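You operate a simulated robot arm through the tools that you are given. There is no shell and no other tool.

The job below is to be done with a simulated robot arm. You get a single attempt, and the scene is never put back.

## Task
Pin the sieve frame, then press the dry leaf till it breaks small.
Fine: the white pin goes home first and stays in; use the orange kneading pad that lies in the fine sieve and put it back.

Only the result counts: the job must be done as asked and must still hold three seconds after the hand-in. Knocking over, shifting, dropping, spilling or breaking anything else fails it.

## Robot
A 7-joint arm with a four-finger gripper, fixed in place. Base frame: the origin is on the floor under the middle of its stand, x ahead of it, y to its left, z up; the work surface is at about z = 800. Readings come in mm, degrees, newtons and seconds.
It reaches about 1223 mm from its shoulder. Its first joint turns from -69.0 to 172.0 degrees. Payload 3.67 kg.
Tool frame: the origin (TCP) lies between the finger pads and is the grasp point; the fingertips stand 28 mm ahead of it; z points along the fingers, y is the line along which they close. The gripper opens to 112 mm; its body begins 73 mm behind the TCP.
Orientation is that of the tool frame in the base frame, as a unit quaternion [x, y, z, w]. With the fingers straight down and closing along the base's y, the tool's x points along the base's -x, its y along +y and its z along -z.

## Interface
- The arm moves only by the tool jog_arm. Its argument "steps" is a list of rows, each a list of 7 numbers: the shift along the base's x, y, z in mm, then the turn, a rotation vector about the base's x, y, z in degrees, then the gripper command, from -1 (fully open) to 1 (shut), values between in proportion. In form: [[x, y, z, wx, wy, wz, claw], ...]. A call has 1 to 20 rows; each row is the pose to reach, as a shift and turn from the pose commanded when the call began. Rows are played at 5 a second. More than 50 mm and 8.6 degrees between two rows, or a gripper value outside its range, and nothing of the call is played. A pose out of reach is approached as far as the arm can. The call stops where the force on the tool passes 40 N (or 10 N more than at its start, if that is more) or the arm is blocked; 0.2 s more then pass. The fingers move at their own pace (about 102.5 mm/s each) and stop on an object; they squeeze with about 26 N. The grip force told is the motor's: it shows also when the fingers shut on nothing. Time passes only in rows, and 0.2 s behind the last, so rows that repeat a pose let the fingers close. The reply holds the time, the measured pose of the TCP, the force on the tool along the base axes, the opening and the grip force, in the units named above and with some noise, with the torque about the TCP (base axes, N m) and any sound that the robot's microphone picked up.
- Cameras (640 x 400 px; columns grow to the right, rows downward): "scene" is fixed at [53.5, -491, 1411.4]; the picture's right is [-0.07, -1.00, 0.00], its down [-0.73, 0.05, -0.68] and it looks along [0.68, -0.05, -0.73] (base axes); focal length 261 px, centre (320, 200). "wrist" rides on the gripper at [60, -18, -104] in the tool frame; the picture's right is [0.29, 0.96, 0.00], its down [-0.80, 0.24, -0.55] and it looks along [-0.53, 0.16, 0.83] (tool axes); focal length 234 px, centre (320, 200). There is no depth. A picture from a camera that has moved, and an enlarged one, comes with that camera's place and axes in the base frame and with its lens. The place of the scene camera against the robot may be out by one fixed shift of up to 12 mm in any direction.
- snapshot(camera): a new picture of that camera. The clock stands still meanwhile.
- lift_body(by): slides the trunk up (or, below 0, down) by that many mm; the arm rides with it, the base frame stays. It gives what a move gives, with no picture.
- inspect(camera, box): a new picture of the part [left, top, right, bottom] of that camera's present view, enlarged. The clock stands still meanwhile.
- finish_job(): hands the job in; it is judged then, once.

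Nothing tells you positions but the pictures and the camera data. Unless the task says otherwise, let go and move clear before handing in.

The tools are called after "Request:" by a JSON object that holds its "method" and its "body". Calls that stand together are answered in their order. jog_arm: Moves the arm, as the interface text tells. Its arguments: {"type":"object","properties":{"steps":{"type":"array"}},"required":["steps"]} The other tools are called the same way: lift_body (by) moves the trunk up or down; snapshot (camera) takes a picture; inspect (camera, box) takes an enlarged picture of a part of a camera's view; finish_job () hands the job in.

At the start:

```text
clock: 0.0
ee_pos: [663.8, -579.3, 1134.9]
tcp_rot: [0.0, 1.0, 0.0, 0.0]
ft_force: [0.3, 0.7, 0.4]
wrist_torque: [0.0, -0.06, -0.01]
grip_width: 112.1
finger_force: 0.1
trunk travel left (down, up): [-675.0, 165.0]
```

scene: 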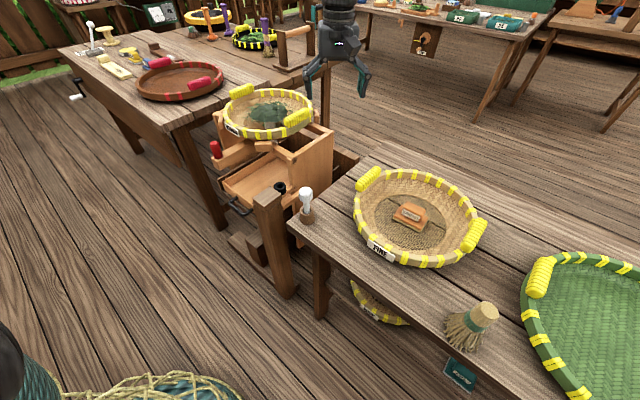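
wrist: 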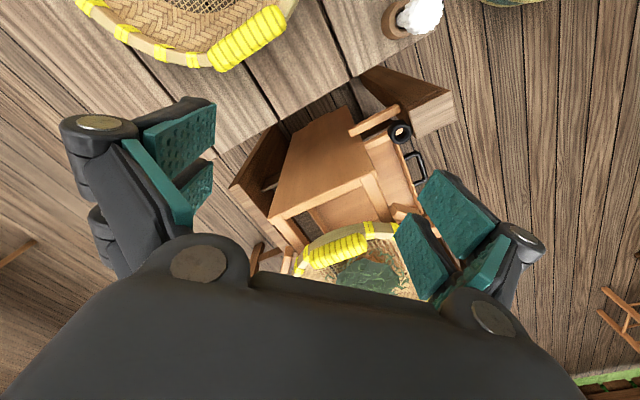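

I see a sieve with dry leaf sitting on a wooden frame, a white pin in a holder at the table corner, and the orange pad in the "FINE" sieve on the right table. I'll look closer before moving anything.

Request:
{"method": "inspect", "body": {"camera": "scene", "box": [190, 70, 350, 170]}}

Request:
{"method": "inspect", "body": {"camera": "scene", "box": [200, 130, 360, 230]}}

Request:
{"method": "inspect", "body": {"camera": "scene", "box": [340, 160, 500, 280]}}

Request:
{"method": "inspect", "body": {"camera": "scene", "box": [60, 0, 320, 120]}}

Request:
{"method": "inspect", "body": {"camera": "scene", "box": [350, 0, 640, 140]}}

```text
4.00 times, centred on (270, 120) of scene
camera zoom: at [53.5, -491.0, 1411.4], right [-0.07, -1.0, 0.0], down [-0.73, 0.05, -0.68], along [0.68, -0.05, -0.73], focal length 1044 px, centre (520, 520)
```

zoom: 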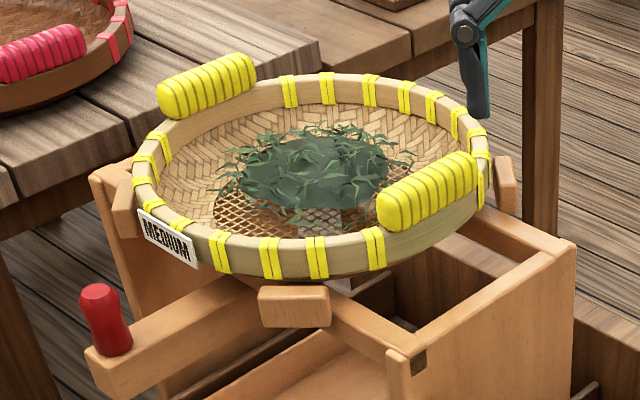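

```text
4.00 times, centred on (280, 180) of scene
camera zoom: at [53.5, -491.0, 1411.4], right [-0.07, -1.0, 0.0], down [-0.73, 0.05, -0.68], along [0.68, -0.05, -0.73], focal length 1044 px, centre (480, 280)
```

zoom: 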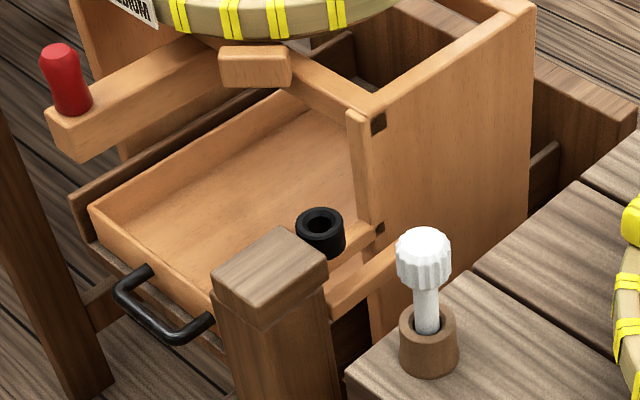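

```text
3.33 times, centred on (420, 220) of scene
camera zoom: at [53.5, -491.0, 1411.4], right [-0.07, -1.0, 0.0], down [-0.73, 0.05, -0.68], along [0.68, -0.05, -0.73], focal length 870 px, centre (-13, 133)
```

zoom: 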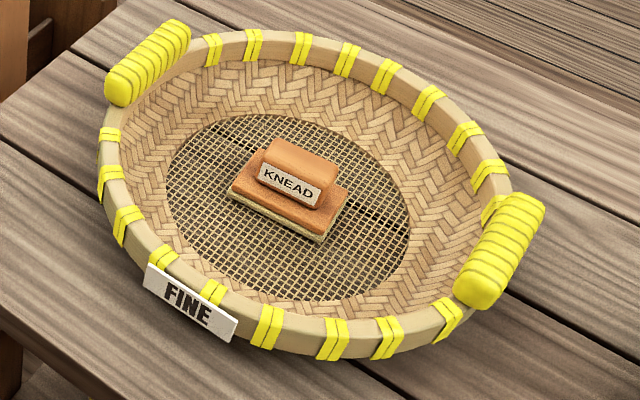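

```text
2.46 times, centred on (190, 60) of scene
camera zoom: at [53.5, -491.0, 1411.4], right [-0.07, -1.0, 0.0], down [-0.73, 0.05, -0.68], along [0.68, -0.05, -0.73], focal length 642 px, centre (640, 545)
```

zoom: 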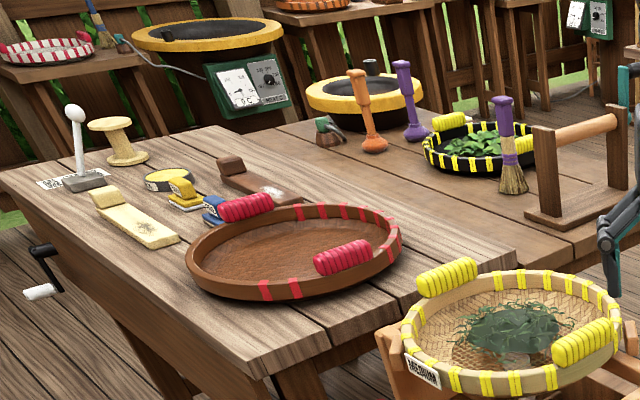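

```text
2.21 times, centred on (495, 70) of scene
camera zoom: at [53.5, -491.0, 1411.4], right [-0.07, -1.0, 0.0], down [-0.73, 0.05, -0.68], along [0.68, -0.05, -0.73], focal length 576 px, centre (-66, 487)
```

zoom: 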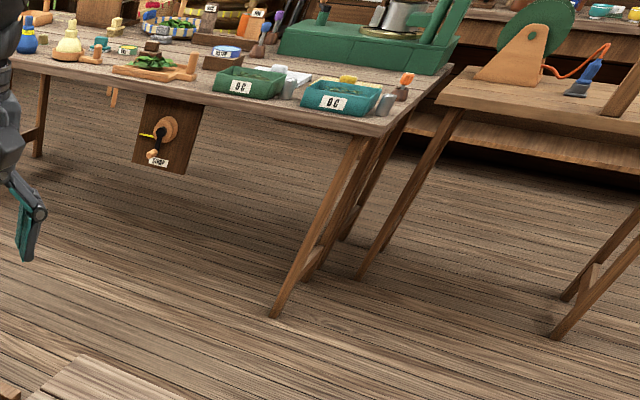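

I see the pin standing in a brown cup near the table corner, and a black bush that looks like the pin's seat on the sieve stand. I'll enlarge the wrist view to understand how the bush and frame fit together.

Request:
{"method": "inspect", "body": {"camera": "wrist", "box": [230, 60, 470, 210]}}

Request:
{"method": "inspect", "body": {"camera": "wrist", "box": [330, 80, 450, 155]}}

Request:
{"method": "inspect", "body": {"camera": "wrist", "box": [220, 180, 460, 330]}}

Request:
{"method": "inspect", "body": {"camera": "scene", "box": [255, 160, 335, 210]}}

```text
2.67 times, centred on (350, 135) of wrist
camera zoom: at [604.9, -596.9, 1239.7], right [-0.29, 0.96, 0.0], down [0.8, 0.24, 0.55], along [0.53, 0.16, -0.83], focal length 624 px, centre (240, 373)
```

zoom: 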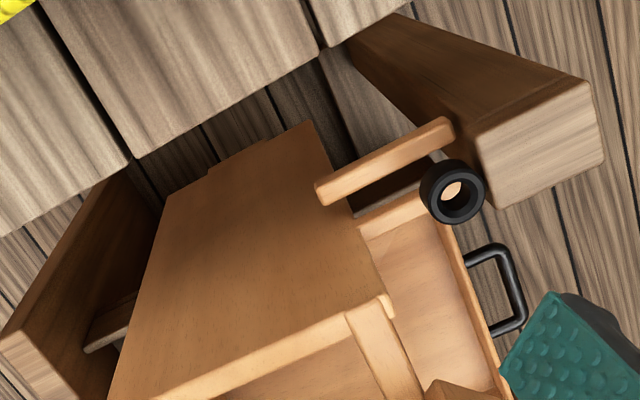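

```text
5.33 times, centred on (390, 118) of wrist
camera zoom: at [604.9, -596.9, 1239.7], right [-0.29, 0.96, 0.0], down [0.8, 0.24, 0.55], along [0.53, 0.16, -0.83], focal length 1249 px, centre (-53, 640)
```

zoom: 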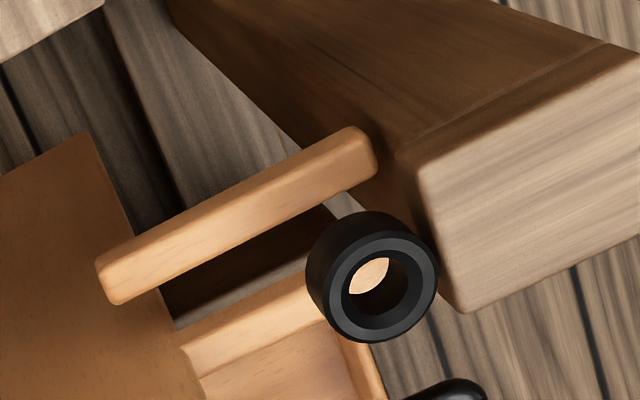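

```text
2.67 times, centred on (340, 255) of wrist
camera zoom: at [604.9, -596.9, 1239.7], right [-0.29, 0.96, 0.0], down [0.8, 0.24, 0.55], along [0.53, 0.16, -0.83], focal length 624 px, centre (267, 53)
```

zoom: 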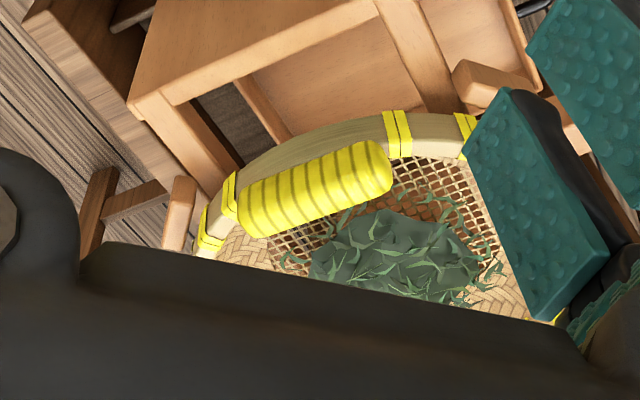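

```text
8.00 times, centred on (295, 185) of scene
camera zoom: at [53.5, -491.0, 1411.4], right [-0.07, -1.0, 0.0], down [-0.73, 0.05, -0.68], along [0.68, -0.05, -0.73], focal length 2087 px, centre (520, 320)
```

zoom: 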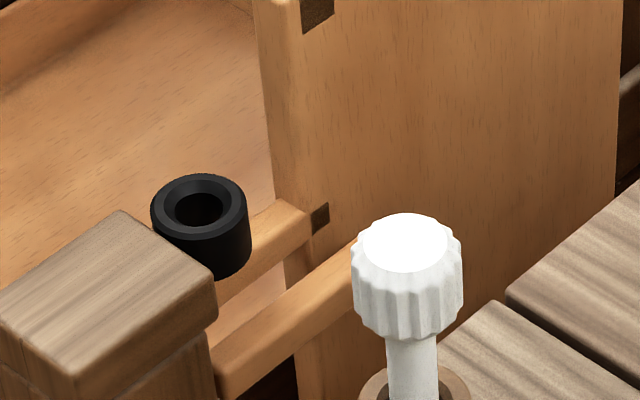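

I see the bush mounted beside a thick post, with a light bar of the frame underneath it. I estimate the pin cup at about (540,-488), the bush at about (694,-404) and the leaf sieve at about (997,-358). Next I'll move above the pin for a close view.

Request:
{"method": "jog_arm", "body": {"steps": [[-33, 18, -20, 0, 0, 0, -1], [-66, 36, -45, 0, 0, 0, -1], [-99, 55, -70, 0, 0, 0, -1], [-132, 73, -95, 0, 0, 0, -1], [-150, 85, -115, 0, 0, 0, -1], [-164, 91, -125, 0, 0, 0, -1], [-164, 91, -125, 0, 0, 0, -1]]}}

Request:
{"method": "snapshot", "body": {"camera": "wrist"}}

Request:
{"method": "snapshot", "body": {"camera": "scene"}}

```text
clock: 1.6
ee_pos: [500.5, -487.4, 1010.5]
tcp_rot: [0.0, 1.0, 0.0, 0.0]
ft_force: [-0.1, 0.2, 0.7]
wrist_torque: [-0.01, 0.01, 0.04]
grip_width: 111.9
finger_force: 0.2
trunk travel left (down, up): [-675.0, 165.0]
```

```text
taken
camera wrist: at [441.2, -506.2, 1114.5], right [-0.29, 0.96, 0.0], down [0.8, 0.24, 0.55], along [0.53, 0.16, -0.83], focal length 234 px, centre (320, 200)
```

wrist: 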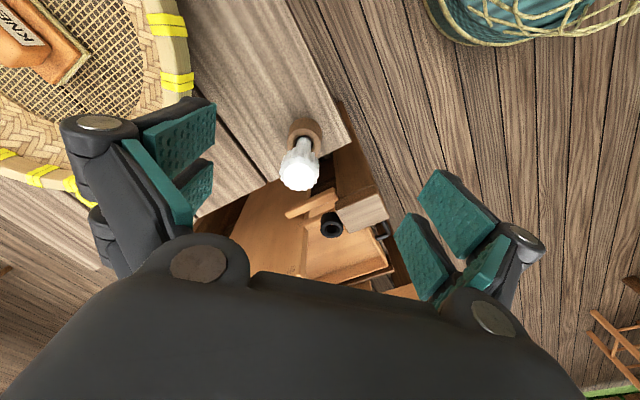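

```text
taken
```

scene: 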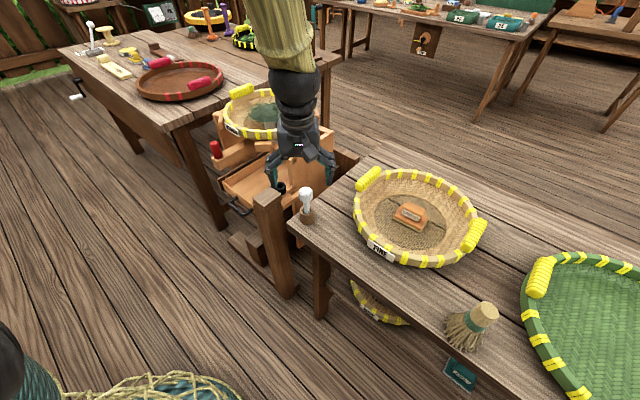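

The pin is in good view from the wrist camera, with the bush beyond it. I'll enlarge both to measure them.

Request:
{"method": "inspect", "body": {"camera": "wrist", "box": [260, 100, 420, 200]}}

Request:
{"method": "inspect", "body": {"camera": "wrist", "box": [280, 190, 400, 265]}}

Request:
{"method": "inspect", "body": {"camera": "scene", "box": [265, 175, 345, 225]}}

```text
4.00 times, centred on (340, 150) of wrist
camera zoom: at [441.2, -506.2, 1114.5], right [-0.29, 0.96, 0.0], down [0.8, 0.24, 0.55], along [0.53, 0.16, -0.83], focal length 937 px, centre (240, 400)
```

zoom: 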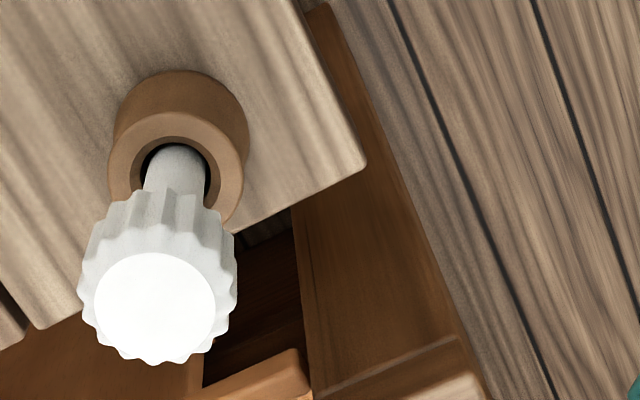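

```text
5.33 times, centred on (340, 228) of wrist
camera zoom: at [441.2, -506.2, 1114.5], right [-0.29, 0.96, 0.0], down [0.8, 0.24, 0.55], along [0.53, 0.16, -0.83], focal length 1249 px, centre (213, 53)
```

zoom: 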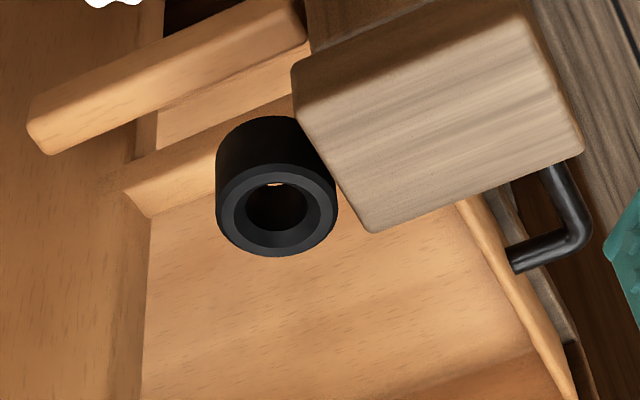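

```text
8.00 times, centred on (305, 200) of scene
camera zoom: at [53.5, -491.0, 1411.4], right [-0.07, -1.0, 0.0], down [-0.73, 0.05, -0.68], along [0.68, -0.05, -0.73], focal length 2087 px, centre (440, 200)
```

zoom: 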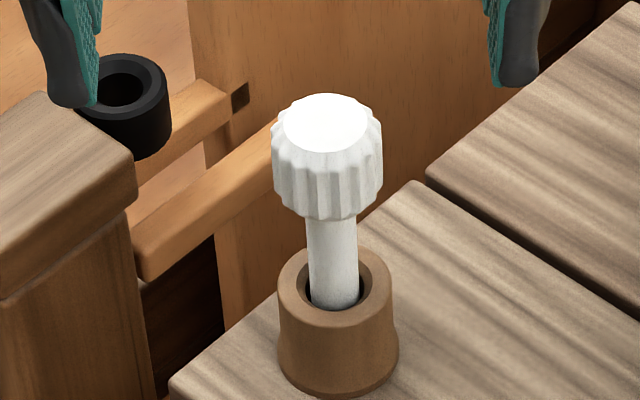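

The bush top works out at about (694,-408,797), level with the post top, and the pin's knob top at about (536,-497,931). I'll move directly over the pin and take a second close view to refine it.

Request:
{"method": "jog_arm", "body": {"steps": [[18, -4, 0, 0, 0, 0, -1], [36, -9, 0, 0, 0, 0, -1], [36, -9, 0, 0, 0, 0, -1]]}}

Request:
{"method": "inspect", "body": {"camera": "wrist", "box": [240, 80, 400, 180]}}

Request:
{"method": "inspect", "body": {"camera": "scene", "box": [265, 175, 345, 225]}}

```text
clock: 2.4
ee_pos: [535.9, -495.4, 1010.7]
tcp_rot: [0.0, 1.0, 0.0, 0.0]
ft_force: [0.1, 0.5, 0.2]
wrist_torque: [-0.02, -0.03, -0.03]
grip_width: 112.1
finger_force: 0.1
trunk travel left (down, up): [-675.0, 165.0]
```

```text
4.00 times, centred on (320, 130) of wrist
camera zoom: at [477.1, -514.0, 1115.1], right [-0.29, 0.96, 0.0], down [0.8, 0.24, 0.55], along [0.53, 0.16, -0.83], focal length 937 px, centre (320, 480)
```

zoom: 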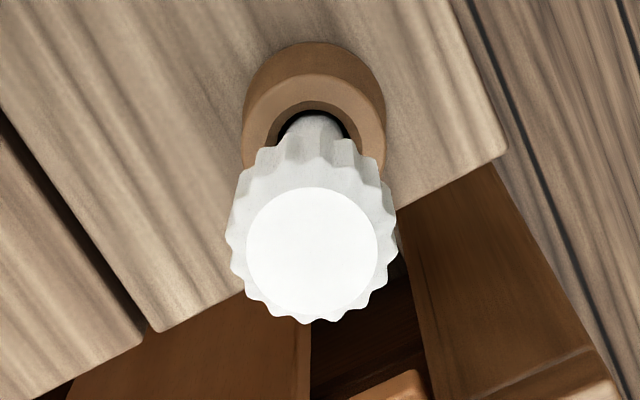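

```text
8.00 times, centred on (305, 200) of scene
camera zoom: at [53.5, -491.0, 1411.4], right [-0.07, -1.0, 0.0], down [-0.73, 0.05, -0.68], along [0.68, -0.05, -0.73], focal length 2087 px, centre (440, 200)
```

zoom: 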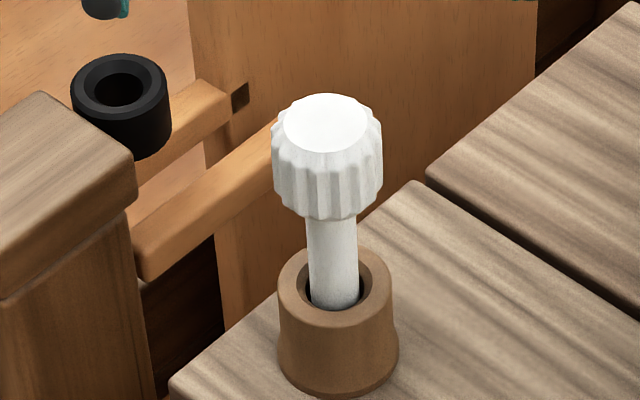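

The pin top resolves to about (541.6,-496.1,925.6), with a knob about 37 mm wide. I'll descend so the fingertips stay above the knob's underside, then close on it.

Request:
{"method": "jog_arm", "body": {"steps": [[4, 0, -25, 0, 0, 0, -1], [4.5, 0, -50, 0, 0, 0, -1], [4.5, 0, -70, 0, 0, 0, -1], [4.5, 0, -85, 0, 0, 0, -1], [4.5, 0, -85, 0, 0, 0, -1]]}}

Request:
{"method": "snapshot", "body": {"camera": "wrist"}}

Request:
{"method": "inspect", "body": {"camera": "scene", "box": [225, 130, 385, 230]}}

```text
clock: 3.6
ee_pos: [540.7, -495.8, 926.3]
tcp_rot: [0.0, 1.0, 0.0, -0.001]
ft_force: [-0.8, 1.4, 0.8]
wrist_torque: [-0.01, 0.02, 0.0]
grip_width: 112.1
finger_force: 0.1
trunk travel left (down, up): [-675.0, 165.0]
```

```text
taken
camera wrist: at [481.2, -514.1, 1030.7], right [-0.29, 0.96, 0.0], down [0.8, 0.24, 0.55], along [0.53, 0.16, -0.83], focal length 234 px, centre (320, 200)
```

wrist: 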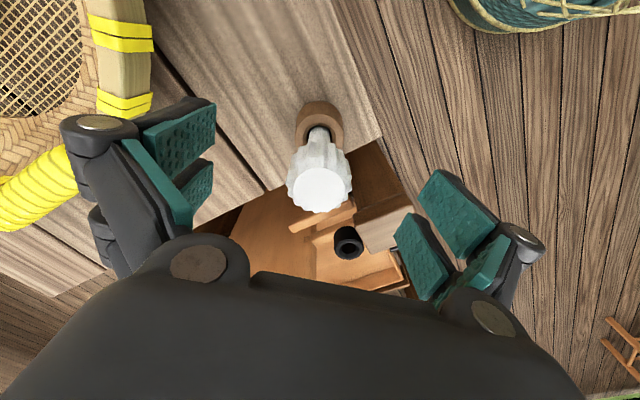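

```text
4.00 times, centred on (305, 180) of scene
camera zoom: at [53.5, -491.0, 1411.4], right [-0.07, -1.0, 0.0], down [-0.73, 0.05, -0.68], along [0.68, -0.05, -0.73], focal length 1044 px, centre (380, 280)
```

zoom: 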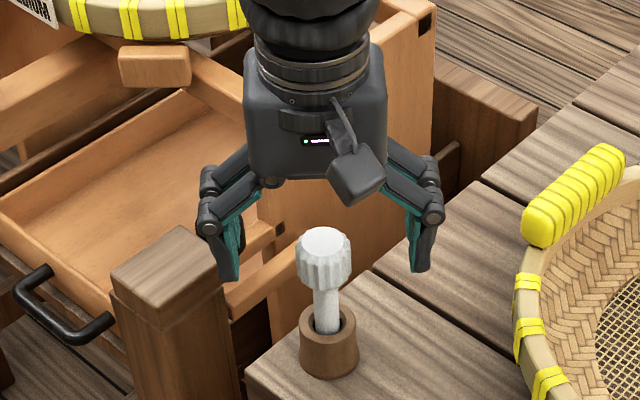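

The knob is centred at the grasp point in the wrist view (pixel 319,189 against the expected 320,190). I'll close the fingers on it now.

Request:
{"method": "jog_arm", "body": {"steps": [[0, 0, 0, 0, 0, 0, 0], [0, 0, 0, 0, 0, 0, 0.5], [0, 0, 0, 0, 0, 0, 1], [0, 0, 0, 0, 0, 0, 1], [0, 0, 0, 0, 0, 0, 1], [0, 0, 0, 0, 0, 0, 1]]}}

Request:
{"method": "snapshot", "body": {"camera": "wrist"}}

Request:
{"method": "inspect", "body": {"camera": "scene", "box": [265, 165, 345, 215]}}

```text
clock: 5.0
ee_pos: [542.2, -495.5, 926.3]
tcp_rot: [0.001, 1.0, 0.0, 0.0]
ft_force: [-0.6, 0.6, 1.7]
wrist_torque: [0.01, -0.03, 0.0]
grip_width: 36.1
finger_force: 26.4
trunk travel left (down, up): [-675.0, 165.0]
```

```text
taken
camera wrist: at [481.4, -514.4, 1030.6], right [-0.29, 0.96, 0.0], down [0.8, 0.24, 0.55], along [0.53, 0.16, -0.83], focal length 234 px, centre (320, 200)
```

wrist: 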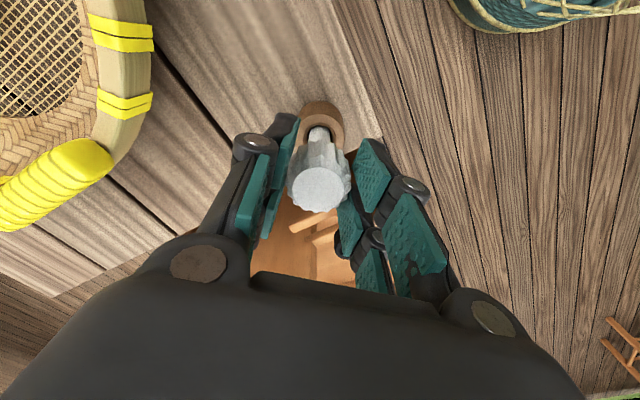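

```text
8.00 times, centred on (305, 190) of scene
camera zoom: at [53.5, -491.0, 1411.4], right [-0.07, -1.0, 0.0], down [-0.73, 0.05, -0.68], along [0.68, -0.05, -0.73], focal length 2087 px, centre (440, 280)
```

zoom: 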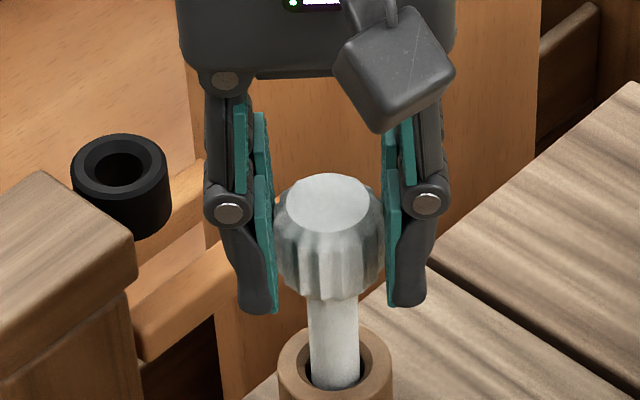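

The grip reads 36 mm with the knob held. I'll lift straight up out of the cup.

Request:
{"method": "jog_arm", "body": {"steps": [[0, 0, 10, 0, 0, 0, 1], [0, 0, 25, 0, 0, 0, 1], [0, 0, 45, 0, 0, 0, 1], [0, 0, 65, 0, 0, 0, 1], [0, 0, 85, 0, 0, 0, 1], [0, 0, 100, 0, 0, 0, 1], [0, 0, 100, 0, 0, 0, 1]]}}

Request:
{"method": "snapshot", "body": {"camera": "wrist"}}

Request:
{"method": "inspect", "body": {"camera": "scene", "box": [225, 130, 385, 230]}}

```text
clock: 6.6
ee_pos: [539.8, -496.3, 1026.0]
tcp_rot: [0.0, 1.0, 0.0, 0.0]
ft_force: [0.4, -0.3, -0.6]
wrist_torque: [0.0, 0.0, -0.02]
grip_width: 36.0
finger_force: 25.3
trunk travel left (down, up): [-675.0, 165.0]
```

```text
taken
camera wrist: at [480.9, -514.8, 1130.4], right [-0.29, 0.96, 0.0], down [0.8, 0.24, 0.55], along [0.53, 0.16, -0.83], focal length 234 px, centre (320, 200)
```

wrist: 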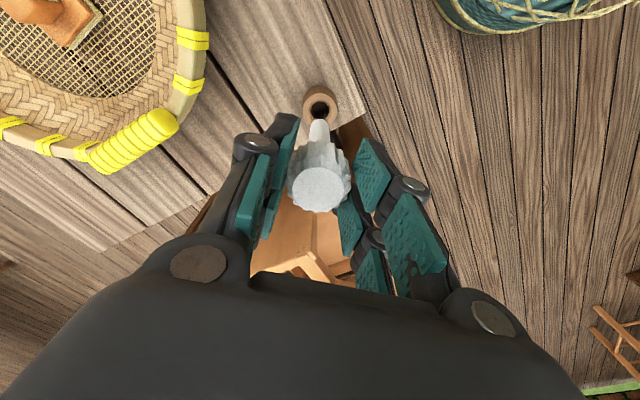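

```text
4.00 times, centred on (305, 180) of scene
camera zoom: at [53.5, -491.0, 1411.4], right [-0.07, -1.0, 0.0], down [-0.73, 0.05, -0.68], along [0.68, -0.05, -0.73], focal length 1044 px, centre (380, 280)
```

zoom: 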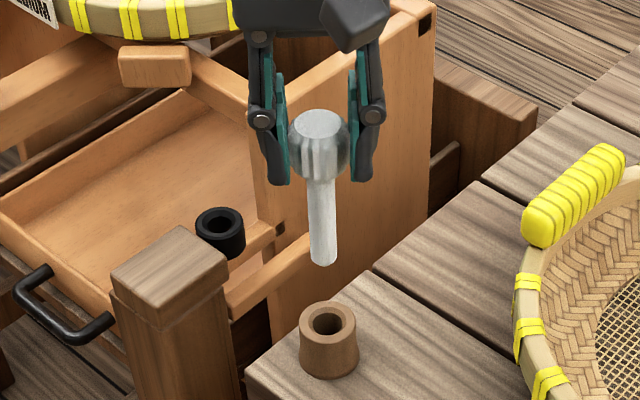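

The pin hangs straight, with a shaft about 75 mm long and its tip about 108 mm below the TCP. I'll carry it over the bush at height.

Request:
{"method": "jog_arm", "body": {"steps": [[30, 18, 0, 0, 0, 0, 1], [60, 35, 0, 0, 0, 0, 1], [90, 52, 0, 0, 0, 0, 1], [120, 70, -15, 0, 0, 0, 1], [140, 81, -40, 0, 0, 0, 1], [152.6, 88.5, -65, 0, 0, 0, 1], [152.6, 88.5, -65, 0, 0, 0, 1]]}}

Request:
{"method": "snapshot", "body": {"camera": "wrist"}}

Request:
{"method": "inspect", "body": {"camera": "scene", "box": [240, 140, 320, 190]}}

Request:
{"method": "inspect", "body": {"camera": "wrist", "box": [260, 80, 380, 155]}}

```text
clock: 8.2
ee_pos: [692.2, -407.4, 960.4]
tcp_rot: [0.0, 1.0, 0.0, 0.0]
ft_force: [0.4, 0.6, -0.3]
wrist_torque: [0.0, -0.03, 0.01]
grip_width: 36.2
finger_force: 25.7
trunk travel left (down, up): [-675.0, 165.0]
```

```text
taken
camera wrist: at [632.6, -426.9, 1064.6], right [-0.29, 0.96, 0.0], down [0.8, 0.24, 0.55], along [0.53, 0.16, -0.83], focal length 234 px, centre (320, 200)
```

wrist: 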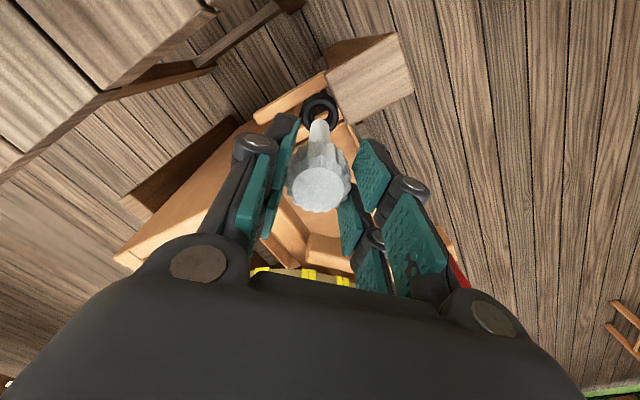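

```text
8.00 times, centred on (280, 165) of scene
camera zoom: at [53.5, -491.0, 1411.4], right [-0.07, -1.0, 0.0], down [-0.73, 0.05, -0.68], along [0.68, -0.05, -0.73], focal length 2087 px, centre (640, 480)
```

zoom: 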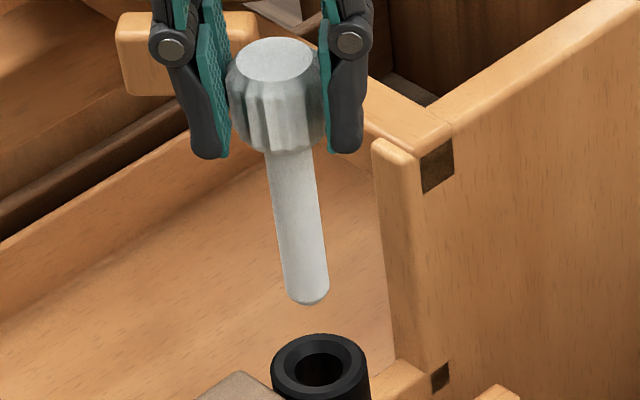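

```text
5.33 times, centred on (320, 118) of wrist
camera zoom: at [632.6, -426.9, 1064.6], right [-0.29, 0.96, 0.0], down [0.8, 0.24, 0.55], along [0.53, 0.16, -0.83], focal length 1249 px, centre (320, 640)
```

zoom: 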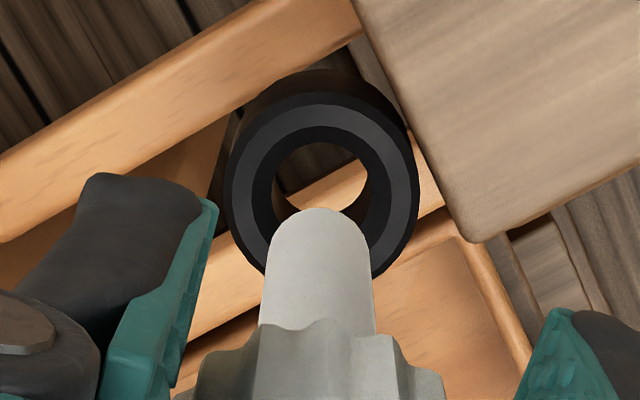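

The pin tip is above the bush and lateral alignment looks good. The close view suggests the hole is about 3 mm further in x, so I'll shift by that and descend to just above the bush for a finer check.

Request:
{"method": "jog_arm", "body": {"steps": [[1.5, 0.5, -12, 0, 0, 0, 1], [3, 0.8, -24, 0, 0, 0, 1], [3, 0.8, -34, 0, 0, 0, 1], [3, 0.8, -34, 0, 0, 0, 1]]}}

Request:
{"method": "inspect", "body": {"camera": "wrist", "box": [280, 90, 360, 140]}}

Request:
{"method": "inspect", "body": {"camera": "scene", "box": [250, 160, 314, 200]}}

```text
clock: 9.2
ee_pos: [695.0, -406.1, 926.0]
tcp_rot: [0.0, 1.0, 0.0, 0.0]
ft_force: [0.6, -0.3, 0.1]
wrist_torque: [0.0, -0.04, 0.03]
grip_width: 36.2
finger_force: 25.9
trunk travel left (down, up): [-675.0, 165.0]
```

```text
8.00 times, centred on (320, 115) of wrist
camera zoom: at [636.0, -425.4, 1030.7], right [-0.29, 0.96, 0.0], down [0.8, 0.24, 0.55], along [0.53, 0.16, -0.83], focal length 1873 px, centre (320, 880)
```

zoom: 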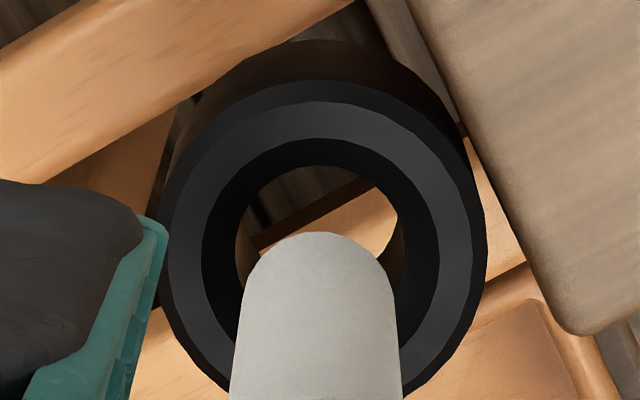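

```text
10.00 times, centred on (282, 180) of scene
camera zoom: at [53.5, -491.0, 1411.4], right [-0.07, -1.0, 0.0], down [-0.73, 0.05, -0.68], along [0.68, -0.05, -0.73], focal length 2609 px, centre (700, 400)
```

zoom: 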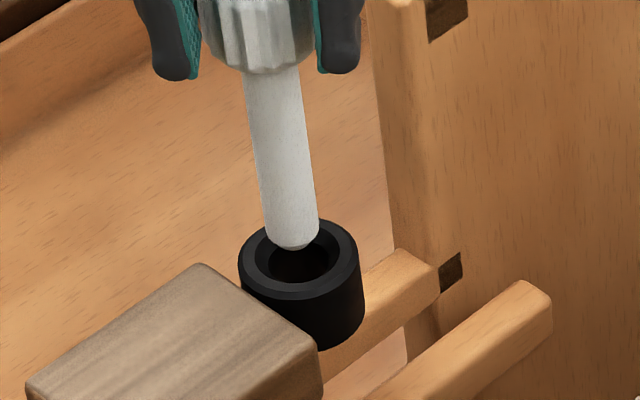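

The hole and shaft now line up within about half a millimetre, with about 1.4 mm of clearance plus a chamfer. I'll lower the pin into the bush slowly.

Request:
{"method": "jog_arm", "body": {"steps": [[0, 0, -5, 0, 0, 0, 1], [0, 0, -10, 0, 0, 0, 1], [0, 0, -15, 0, 0, 0, 1], [0, 0, -20, 0, 0, 0, 1], [0, 0, -26, 0, 0, 0, 1], [0, 0, -32, 0, 0, 0, 1], [0, 0, -38, 0, 0, 0, 1], [0, 0, -44, 0, 0, 0, 1], [0, 0, -50, 0, 0, 0, 1], [0, 0, -50, 0, 0, 0, 1]]}}

Request:
{"method": "inspect", "body": {"camera": "scene", "box": [240, 150, 320, 200]}}

Request:
{"method": "inspect", "body": {"camera": "wrist", "box": [260, 90, 380, 165]}}

```text
clock: 11.4
ee_pos: [695.1, -407.5, 877.0]
tcp_rot: [0.0, 1.0, 0.0, -0.001]
ft_force: [-8.5, -3.0, 2.5]
wrist_torque: [-0.22, 0.6, -0.03]
grip_width: 35.9
finger_force: 26.0
trunk travel left (down, up): [-675.0, 165.0]
```

```text
8.00 times, centred on (280, 175) of scene
camera zoom: at [53.5, -491.0, 1411.4], right [-0.07, -1.0, 0.0], down [-0.73, 0.05, -0.68], along [0.68, -0.05, -0.73], focal length 2087 px, centre (640, 400)
```

zoom: 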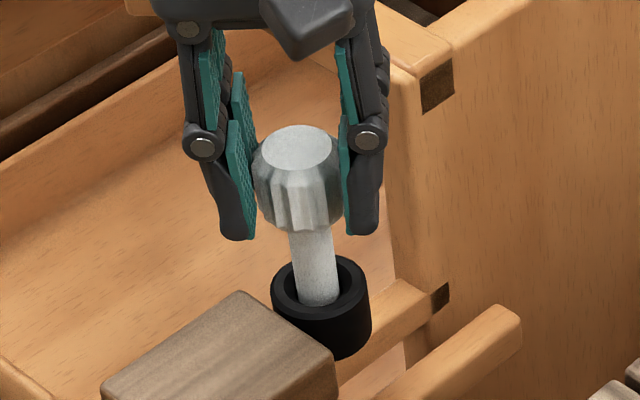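

```text
5.33 times, centred on (320, 128) of wrist
camera zoom: at [635.9, -425.0, 981.1], right [-0.29, 0.96, 0.0], down [0.8, 0.24, 0.55], along [0.53, 0.16, -0.83], focal length 1249 px, centre (320, 587)
```

zoom: 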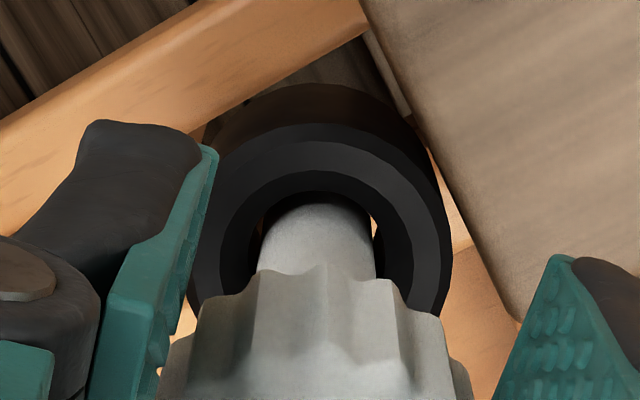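

The pin is about 35 mm into the bush, and a side force of about -8.5 N in x says I'm slightly too far in +x. I'll ease back by about 1 mm and check that the force drops before going on.

Request:
{"method": "jog_arm", "body": {"steps": [[-0.5, -0.2, 0, 0, 0, 0, 1], [-1, -0.4, 0, 0, 0, 0, 1], [-1, -0.4, 0, 0, 0, 0, 1]]}}

```text
clock: 12.2
ee_pos: [695.9, -406.1, 876.3]
tcp_rot: [0.0, 1.0, 0.0, 0.0]
ft_force: [-2.2, 0.2, 0.1]
wrist_torque: [0.01, 0.1, -0.02]
grip_width: 36.0
finger_force: 26.3
trunk travel left (down, up): [-675.0, 165.0]
```

The side force has nearly vanished. I'll continue down in small steps toward the home position.

Request:
{"method": "jog_arm", "body": {"steps": [[-0.3, 0, -5, 0, 0, 0, 1], [-0.3, 0, -10, 0, 0, 0, 1], [-0.3, 0, -15, 0, 0, 0, 1], [-0.3, 0, -20, 0, 0, 0, 1], [-0.3, 0, -25, 0, 0, 0, 1], [-0.3, 0, -30, 0, 0, 0, 1], [-0.3, 0, -34, 0, 0, 0, 1], [-0.3, 0, -34, 0, 0, 0, 1]]}}

Request:
{"method": "inspect", "body": {"camera": "scene", "box": [240, 150, 320, 200]}}

Request:
{"method": "inspect", "body": {"camera": "wrist", "box": [240, 80, 400, 180]}}

```text
clock: 14.0
ee_pos: [695.5, -407.9, 842.1]
tcp_rot: [0.0, 1.0, -0.001, 0.0]
ft_force: [-0.8, -0.5, 0.1]
wrist_torque: [0.01, 0.07, 0.01]
grip_width: 36.3
finger_force: 26.2
trunk travel left (down, up): [-675.0, 165.0]
```

```text
8.00 times, centred on (280, 175) of scene
camera zoom: at [53.5, -491.0, 1411.4], right [-0.07, -1.0, 0.0], down [-0.73, 0.05, -0.68], along [0.68, -0.05, -0.73], focal length 2087 px, centre (640, 400)
```

zoom: 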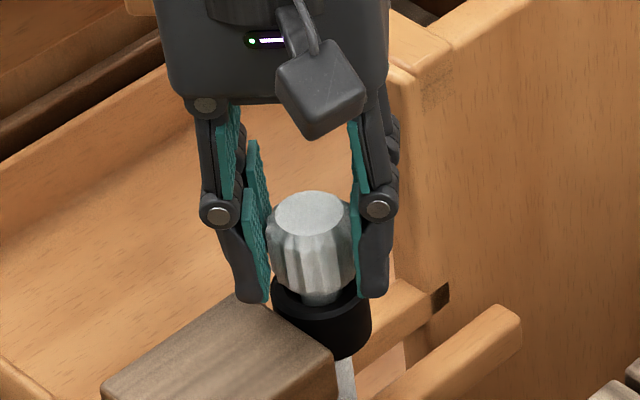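

```text
4.00 times, centred on (320, 130) of wrist
camera zoom: at [635.4, -426.0, 946.5], right [-0.29, 0.96, 0.0], down [0.8, 0.24, 0.55], along [0.53, 0.16, -0.83], focal length 937 px, centre (320, 480)
```

zoom: 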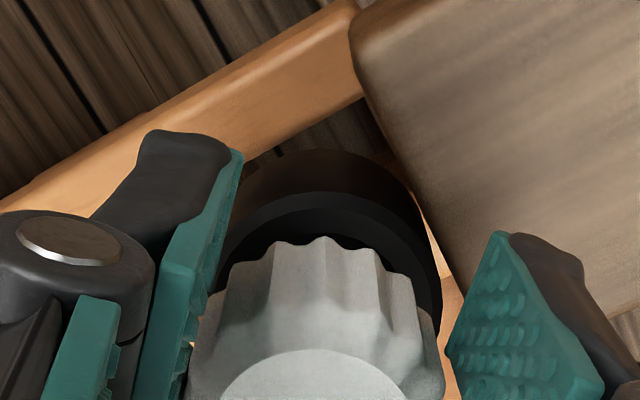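

The pin passes through the bush and shows below it, and the knob is nearly down on the rim. I'll lower the last few millimetres in small steps, watching the force.

Request:
{"method": "jog_arm", "body": {"steps": [[0, 0, -2, 0, 0, 0, 1], [0, 0, -4, 0, 0, 0, 1], [0, 0, -6, 0, 0, 0, 1], [0, 0, -8, 0, 0, 0, 1], [0, 0, -8, 0, 0, 0, 1]]}}

Request:
{"method": "inspect", "body": {"camera": "scene", "box": [250, 160, 314, 200]}}

```text
clock: 15.2
ee_pos: [694.9, -406.7, 837.3]
tcp_rot: [0.0, 1.0, 0.0, 0.002]
ft_force: [-0.4, -3.5, 22.1]
wrist_torque: [-0.15, -0.16, -0.06]
grip_width: 36.3
finger_force: 25.5
trunk travel left (down, up): [-675.0, 165.0]
```

```text
10.00 times, centred on (282, 180) of scene
camera zoom: at [53.5, -491.0, 1411.4], right [-0.07, -1.0, 0.0], down [-0.73, 0.05, -0.68], along [0.68, -0.05, -0.73], focal length 2609 px, centre (700, 400)
```

zoom: 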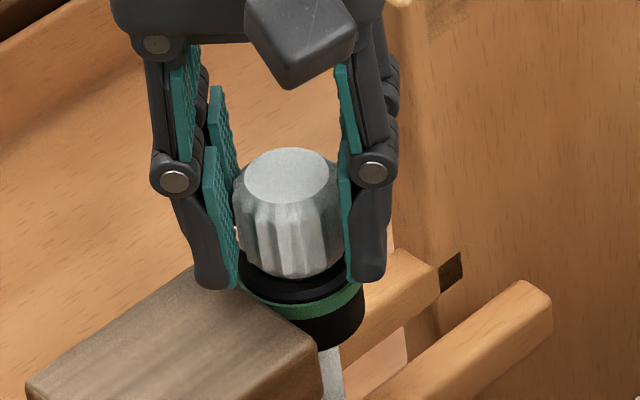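

A green band has appeared on the bush and the tool reads 22 N of downward contact, so the pin appears to be home. I'll ease off the pressure, open the fingers and check it stays.

Request:
{"method": "jog_arm", "body": {"steps": [[0, 0, 1.5, 0, 0, 0, 1], [0, 0, 3, 0, 0, 0, 1], [0, 0, 3, 0, 0, 0, 0.3], [0, 0, 3, 0, 0, 0, 0], [0, 0, 3, 0, 0, 0, -0.5], [0, 0, 3, 0, 0, 0, -1], [0, 0, 3, 0, 0, 0, -1]]}}

Request:
{"method": "inspect", "body": {"camera": "scene", "box": [250, 160, 314, 200]}}

Request:
{"method": "snapshot", "body": {"camera": "wrist"}}

```text
clock: 16.8
ee_pos: [695.1, -408.5, 838.3]
tcp_rot: [-0.001, 1.0, 0.001, 0.001]
ft_force: [0.0, 0.0, 0.2]
wrist_torque: [-0.02, 0.02, -0.01]
grip_width: 112.0
finger_force: 0.0
trunk travel left (down, up): [-675.0, 165.0]
```

```text
10.00 times, centred on (282, 180) of scene
camera zoom: at [53.5, -491.0, 1411.4], right [-0.07, -1.0, 0.0], down [-0.73, 0.05, -0.68], along [0.68, -0.05, -0.73], focal length 2609 px, centre (700, 400)
```

zoom: 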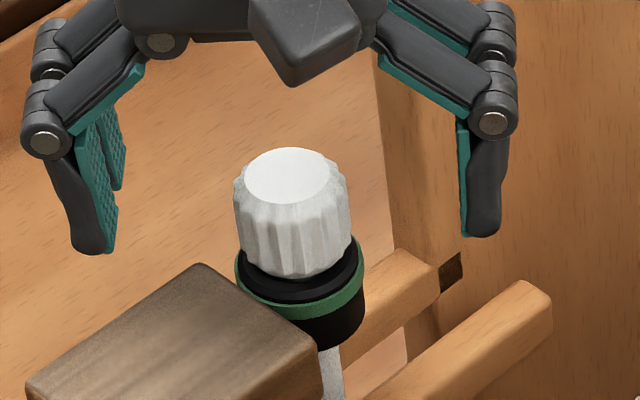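

```text
taken
camera wrist: at [635.6, -426.6, 942.1], right [-0.29, 0.96, 0.0], down [0.8, 0.24, 0.55], along [0.53, 0.16, -0.83], focal length 234 px, centre (320, 200)
```

wrist: 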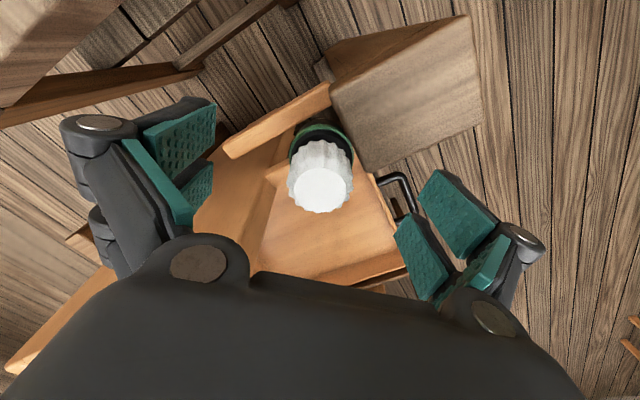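

The pin stands on its own in the bush with the green band showing. I'll go straight up, then cross to above the pad in the fine sieve.

Request:
{"method": "jog_arm", "body": {"steps": [[0, 0, 30, 0, 0, 0, -1], [0, 0, 70, 0, 0, 0, -1], [0, 0, 115, 0, 0, 0, -1], [0, 0, 160, 0, 0, 0, -1], [0, 0, 205, 0, 0, 0, -1], [-10, -20, 240, 0, 0, 0, -1], [-30, -57, 255, 0, 0, 0, -1], [-50, -95, 255, 0, 0, 0, -1], [-70, -133, 255, 0, 0, 0, -1], [-90, -171, 255, 0, 0, 0, -1], [-110, -209, 255, 0, 0, 0, -1], [-130, -247, 255, 0, 0, 0, -1], [-150, -285, 250, 0, 0, 0, -1], [-170, -323, 235, 0, 0, 0, -1], [-185, -350, 215, 0, 0, 0, -1], [-195, -372, 190, 0, 0, 0, -1], [-195, -372, 190, 0, 0, 0, -1]]}}

Request:
{"method": "snapshot", "body": {"camera": "wrist"}}

Request:
{"method": "snapshot", "body": {"camera": "scene"}}

```text
clock: 20.4
ee_pos: [501.5, -779.5, 1025.2]
tcp_rot: [0.0, 1.0, 0.002, 0.0]
ft_force: [1.0, 0.8, 0.5]
wrist_torque: [-0.03, 0.02, 0.0]
grip_width: 111.9
finger_force: 0.0
trunk travel left (down, up): [-675.0, 165.0]
```

```text
taken
camera wrist: at [442.1, -799.1, 1128.8], right [-0.29, 0.96, 0.0], down [0.8, 0.24, 0.55], along [0.53, 0.16, -0.83], focal length 234 px, centre (320, 200)
```

wrist: 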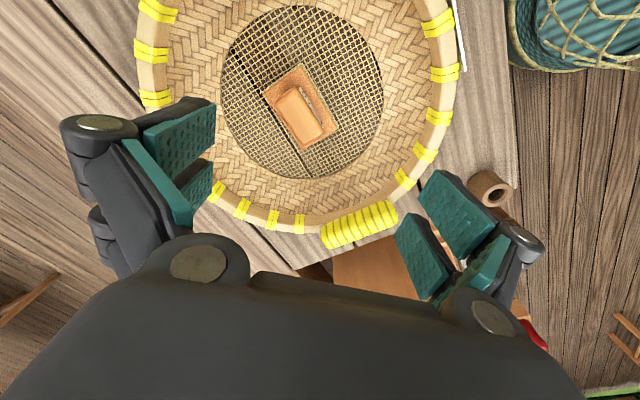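

```text
taken
```

scene: 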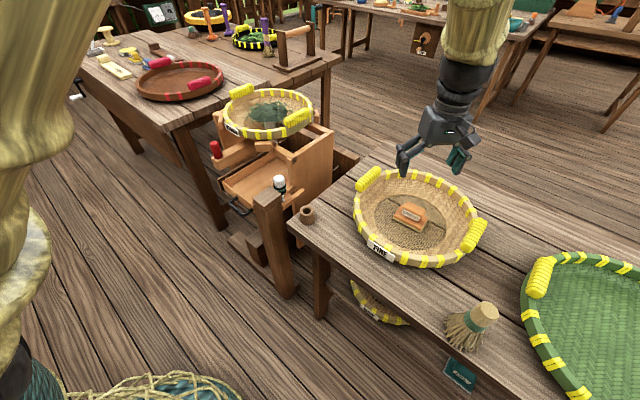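

I see the pad lying across the fine sieve's mesh, rotated relative to my gripper. I'll enlarge it to get its position and angle.

Request:
{"method": "inspect", "body": {"camera": "wrist", "box": [240, 60, 360, 160]}}

Request:
{"method": "inspect", "body": {"camera": "scene", "box": [375, 185, 455, 245]}}

```text
4.00 times, centred on (300, 110) of wrist
camera zoom: at [442.1, -799.1, 1128.8], right [-0.29, 0.96, 0.0], down [0.8, 0.24, 0.55], along [0.53, 0.16, -0.83], focal length 937 px, centre (400, 560)
```

zoom: 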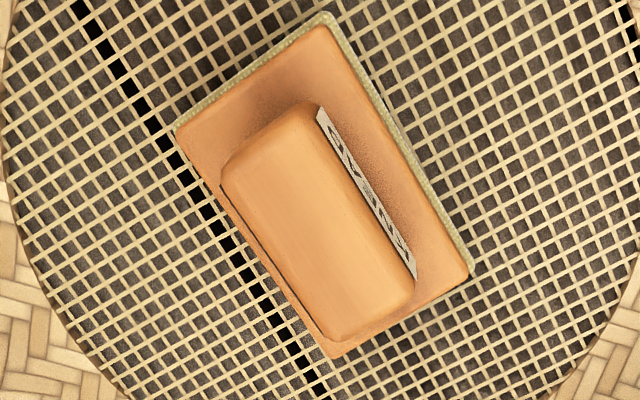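

```text
6.67 times, centred on (415, 215) of scene
camera zoom: at [53.5, -491.0, 1411.4], right [-0.07, -1.0, 0.0], down [-0.73, 0.05, -0.68], along [0.68, -0.05, -0.73], focal length 1739 px, centre (-313, 100)
```

zoom: 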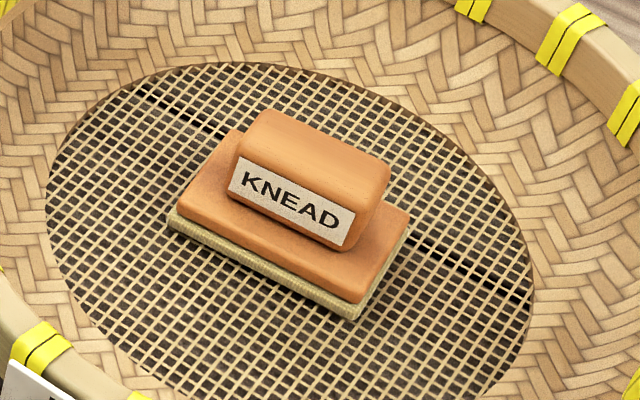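

The pad's long axis lies about 49° from base x, its centre at about (510,-801), with the handle top probably near z 860–870. I'll rotate the gripper to close across the handle and re-measure from this new viewpoint.

Request:
{"method": "jog_arm", "body": {"steps": [[2, -4, 0, 0, 0, 8.1, -1], [4, -8, 0, 0, 0, 16.2, -1], [6, -12, 0, 0, 0, 24.4, -1], [8, -16, 0, 0, 0, 32.5, -1], [10, -20, 0, 0, 0, 40.6, -1], [10.5, -21, 0, 0, 0, 48.8, -1], [10.5, -21, 0, 0, 0, 48.8, -1]]}}

Request:
{"method": "snapshot", "body": {"camera": "wrist"}}

Request:
{"method": "inspect", "body": {"camera": "wrist", "box": [260, 80, 380, 180]}}

Request:
{"method": "snapshot", "body": {"camera": "scene"}}

```text
clock: 22.0
ee_pos: [511.0, -801.4, 1026.3]
tcp_rot: [-0.414, 0.91, 0.0, 0.0]
ft_force: [0.5, -0.2, 0.1]
wrist_torque: [0.01, 0.01, 0.03]
grip_width: 111.8
finger_force: 0.0
trunk travel left (down, up): [-675.0, 165.0]
```

```text
taken
camera wrist: at [486.0, -858.7, 1131.0], right [-0.91, 0.41, 0.0], down [0.34, 0.76, 0.55], along [0.23, 0.51, -0.83], focal length 234 px, centre (320, 200)
```

wrist: 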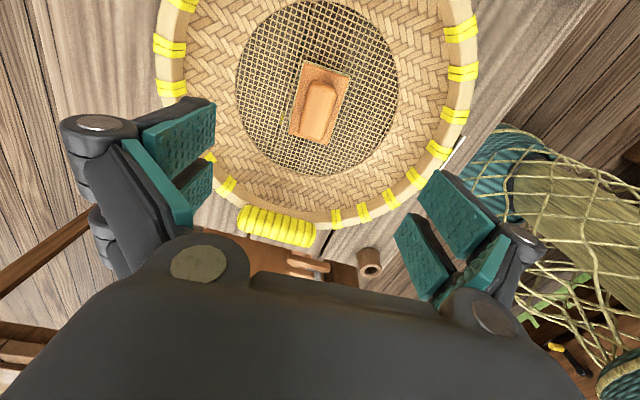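

```text
4.00 times, centred on (320, 130) of wrist
camera zoom: at [486.0, -858.7, 1131.0], right [-0.91, 0.41, 0.0], down [0.34, 0.76, 0.55], along [0.23, 0.51, -0.83], focal length 937 px, centre (320, 480)
```

zoom: 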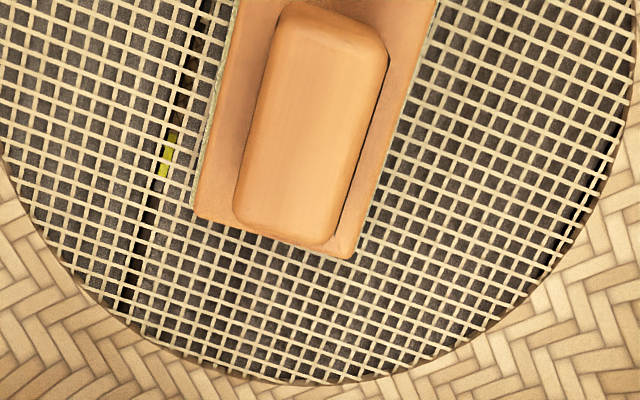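

```text
taken
```

scene: 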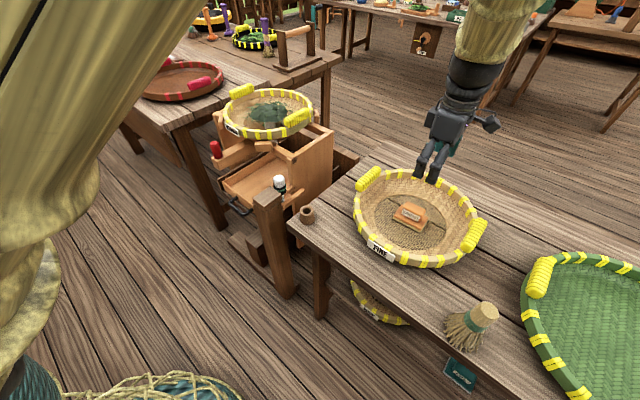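

The gripper is now roughly square to the handle. I'll take a full enlargement of the pad to compute its position and residual angle.

Request:
{"method": "inspect", "body": {"camera": "wrist", "box": [264, 50, 376, 150]}}

```text
4.00 times, centred on (320, 100) of wrist
camera zoom: at [486.0, -858.7, 1131.0], right [-0.91, 0.41, 0.0], down [0.34, 0.76, 0.55], along [0.23, 0.51, -0.83], focal length 937 px, centre (320, 600)
```

zoom: 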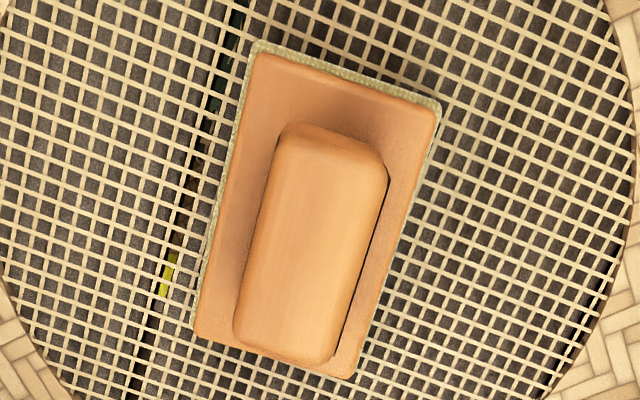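

Triangulating the two views puts the pad centre at about (515,-801) with the handle top near z 846–850. I'll descend to z 927, still well above it, and measure again.

Request:
{"method": "jog_arm", "body": {"steps": [[2, 0, -25, 0, 0, 0, -1], [4, 0, -50, 0, 0, 0, -1], [5, 0, -75, 0, 0, 0, -1], [5, 0, -100, 0, 0, 0, -1], [5, 0, -100, 0, 0, 0, -1]]}}

Request:
{"method": "snapshot", "body": {"camera": "wrist"}}

Request:
{"method": "inspect", "body": {"camera": "wrist", "box": [250, 50, 410, 190]}}

Request:
{"method": "inspect", "body": {"camera": "scene", "box": [340, 130, 500, 270]}}

```text
clock: 23.2
ee_pos: [515.6, -801.5, 928.8]
tcp_rot: [-0.414, 0.91, 0.001, 0.0]
ft_force: [0.0, 0.4, -0.2]
wrist_torque: [-0.02, 0.0, 0.0]
grip_width: 111.9
finger_force: 0.0
trunk travel left (down, up): [-675.0, 165.0]
```

```text
taken
camera wrist: at [490.4, -859.5, 1031.3], right [-0.91, 0.41, 0.0], down [0.34, 0.76, 0.56], along [0.23, 0.51, -0.83], focal length 234 px, centre (320, 200)
```

wrist: 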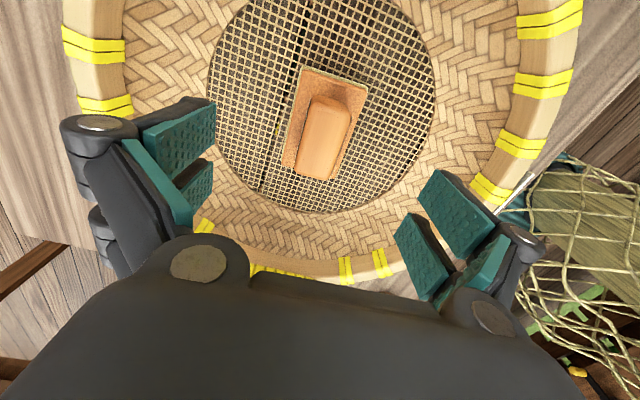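

```text
2.86 times, centred on (330, 120) of wrist
camera zoom: at [490.4, -859.5, 1031.3], right [-0.91, 0.41, 0.0], down [0.34, 0.76, 0.56], along [0.23, 0.51, -0.83], focal length 669 px, centre (291, 429)
```

zoom: 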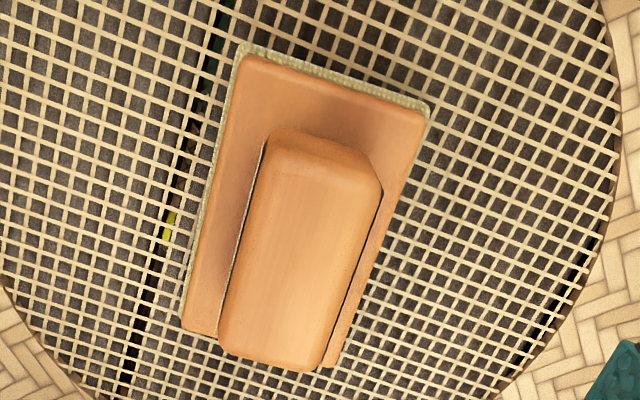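

```text
2.86 times, centred on (420, 200) of scene
camera zoom: at [53.5, -491.0, 1411.4], right [-0.07, -1.0, 0.0], down [-0.73, 0.05, -0.68], along [0.68, -0.05, -0.73], focal length 745 px, centre (34, 200)
```

zoom: 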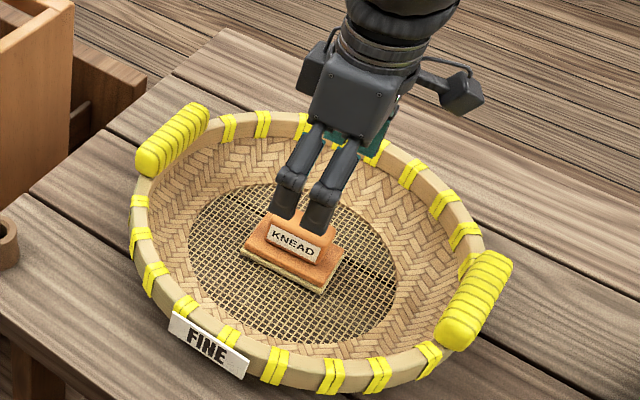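

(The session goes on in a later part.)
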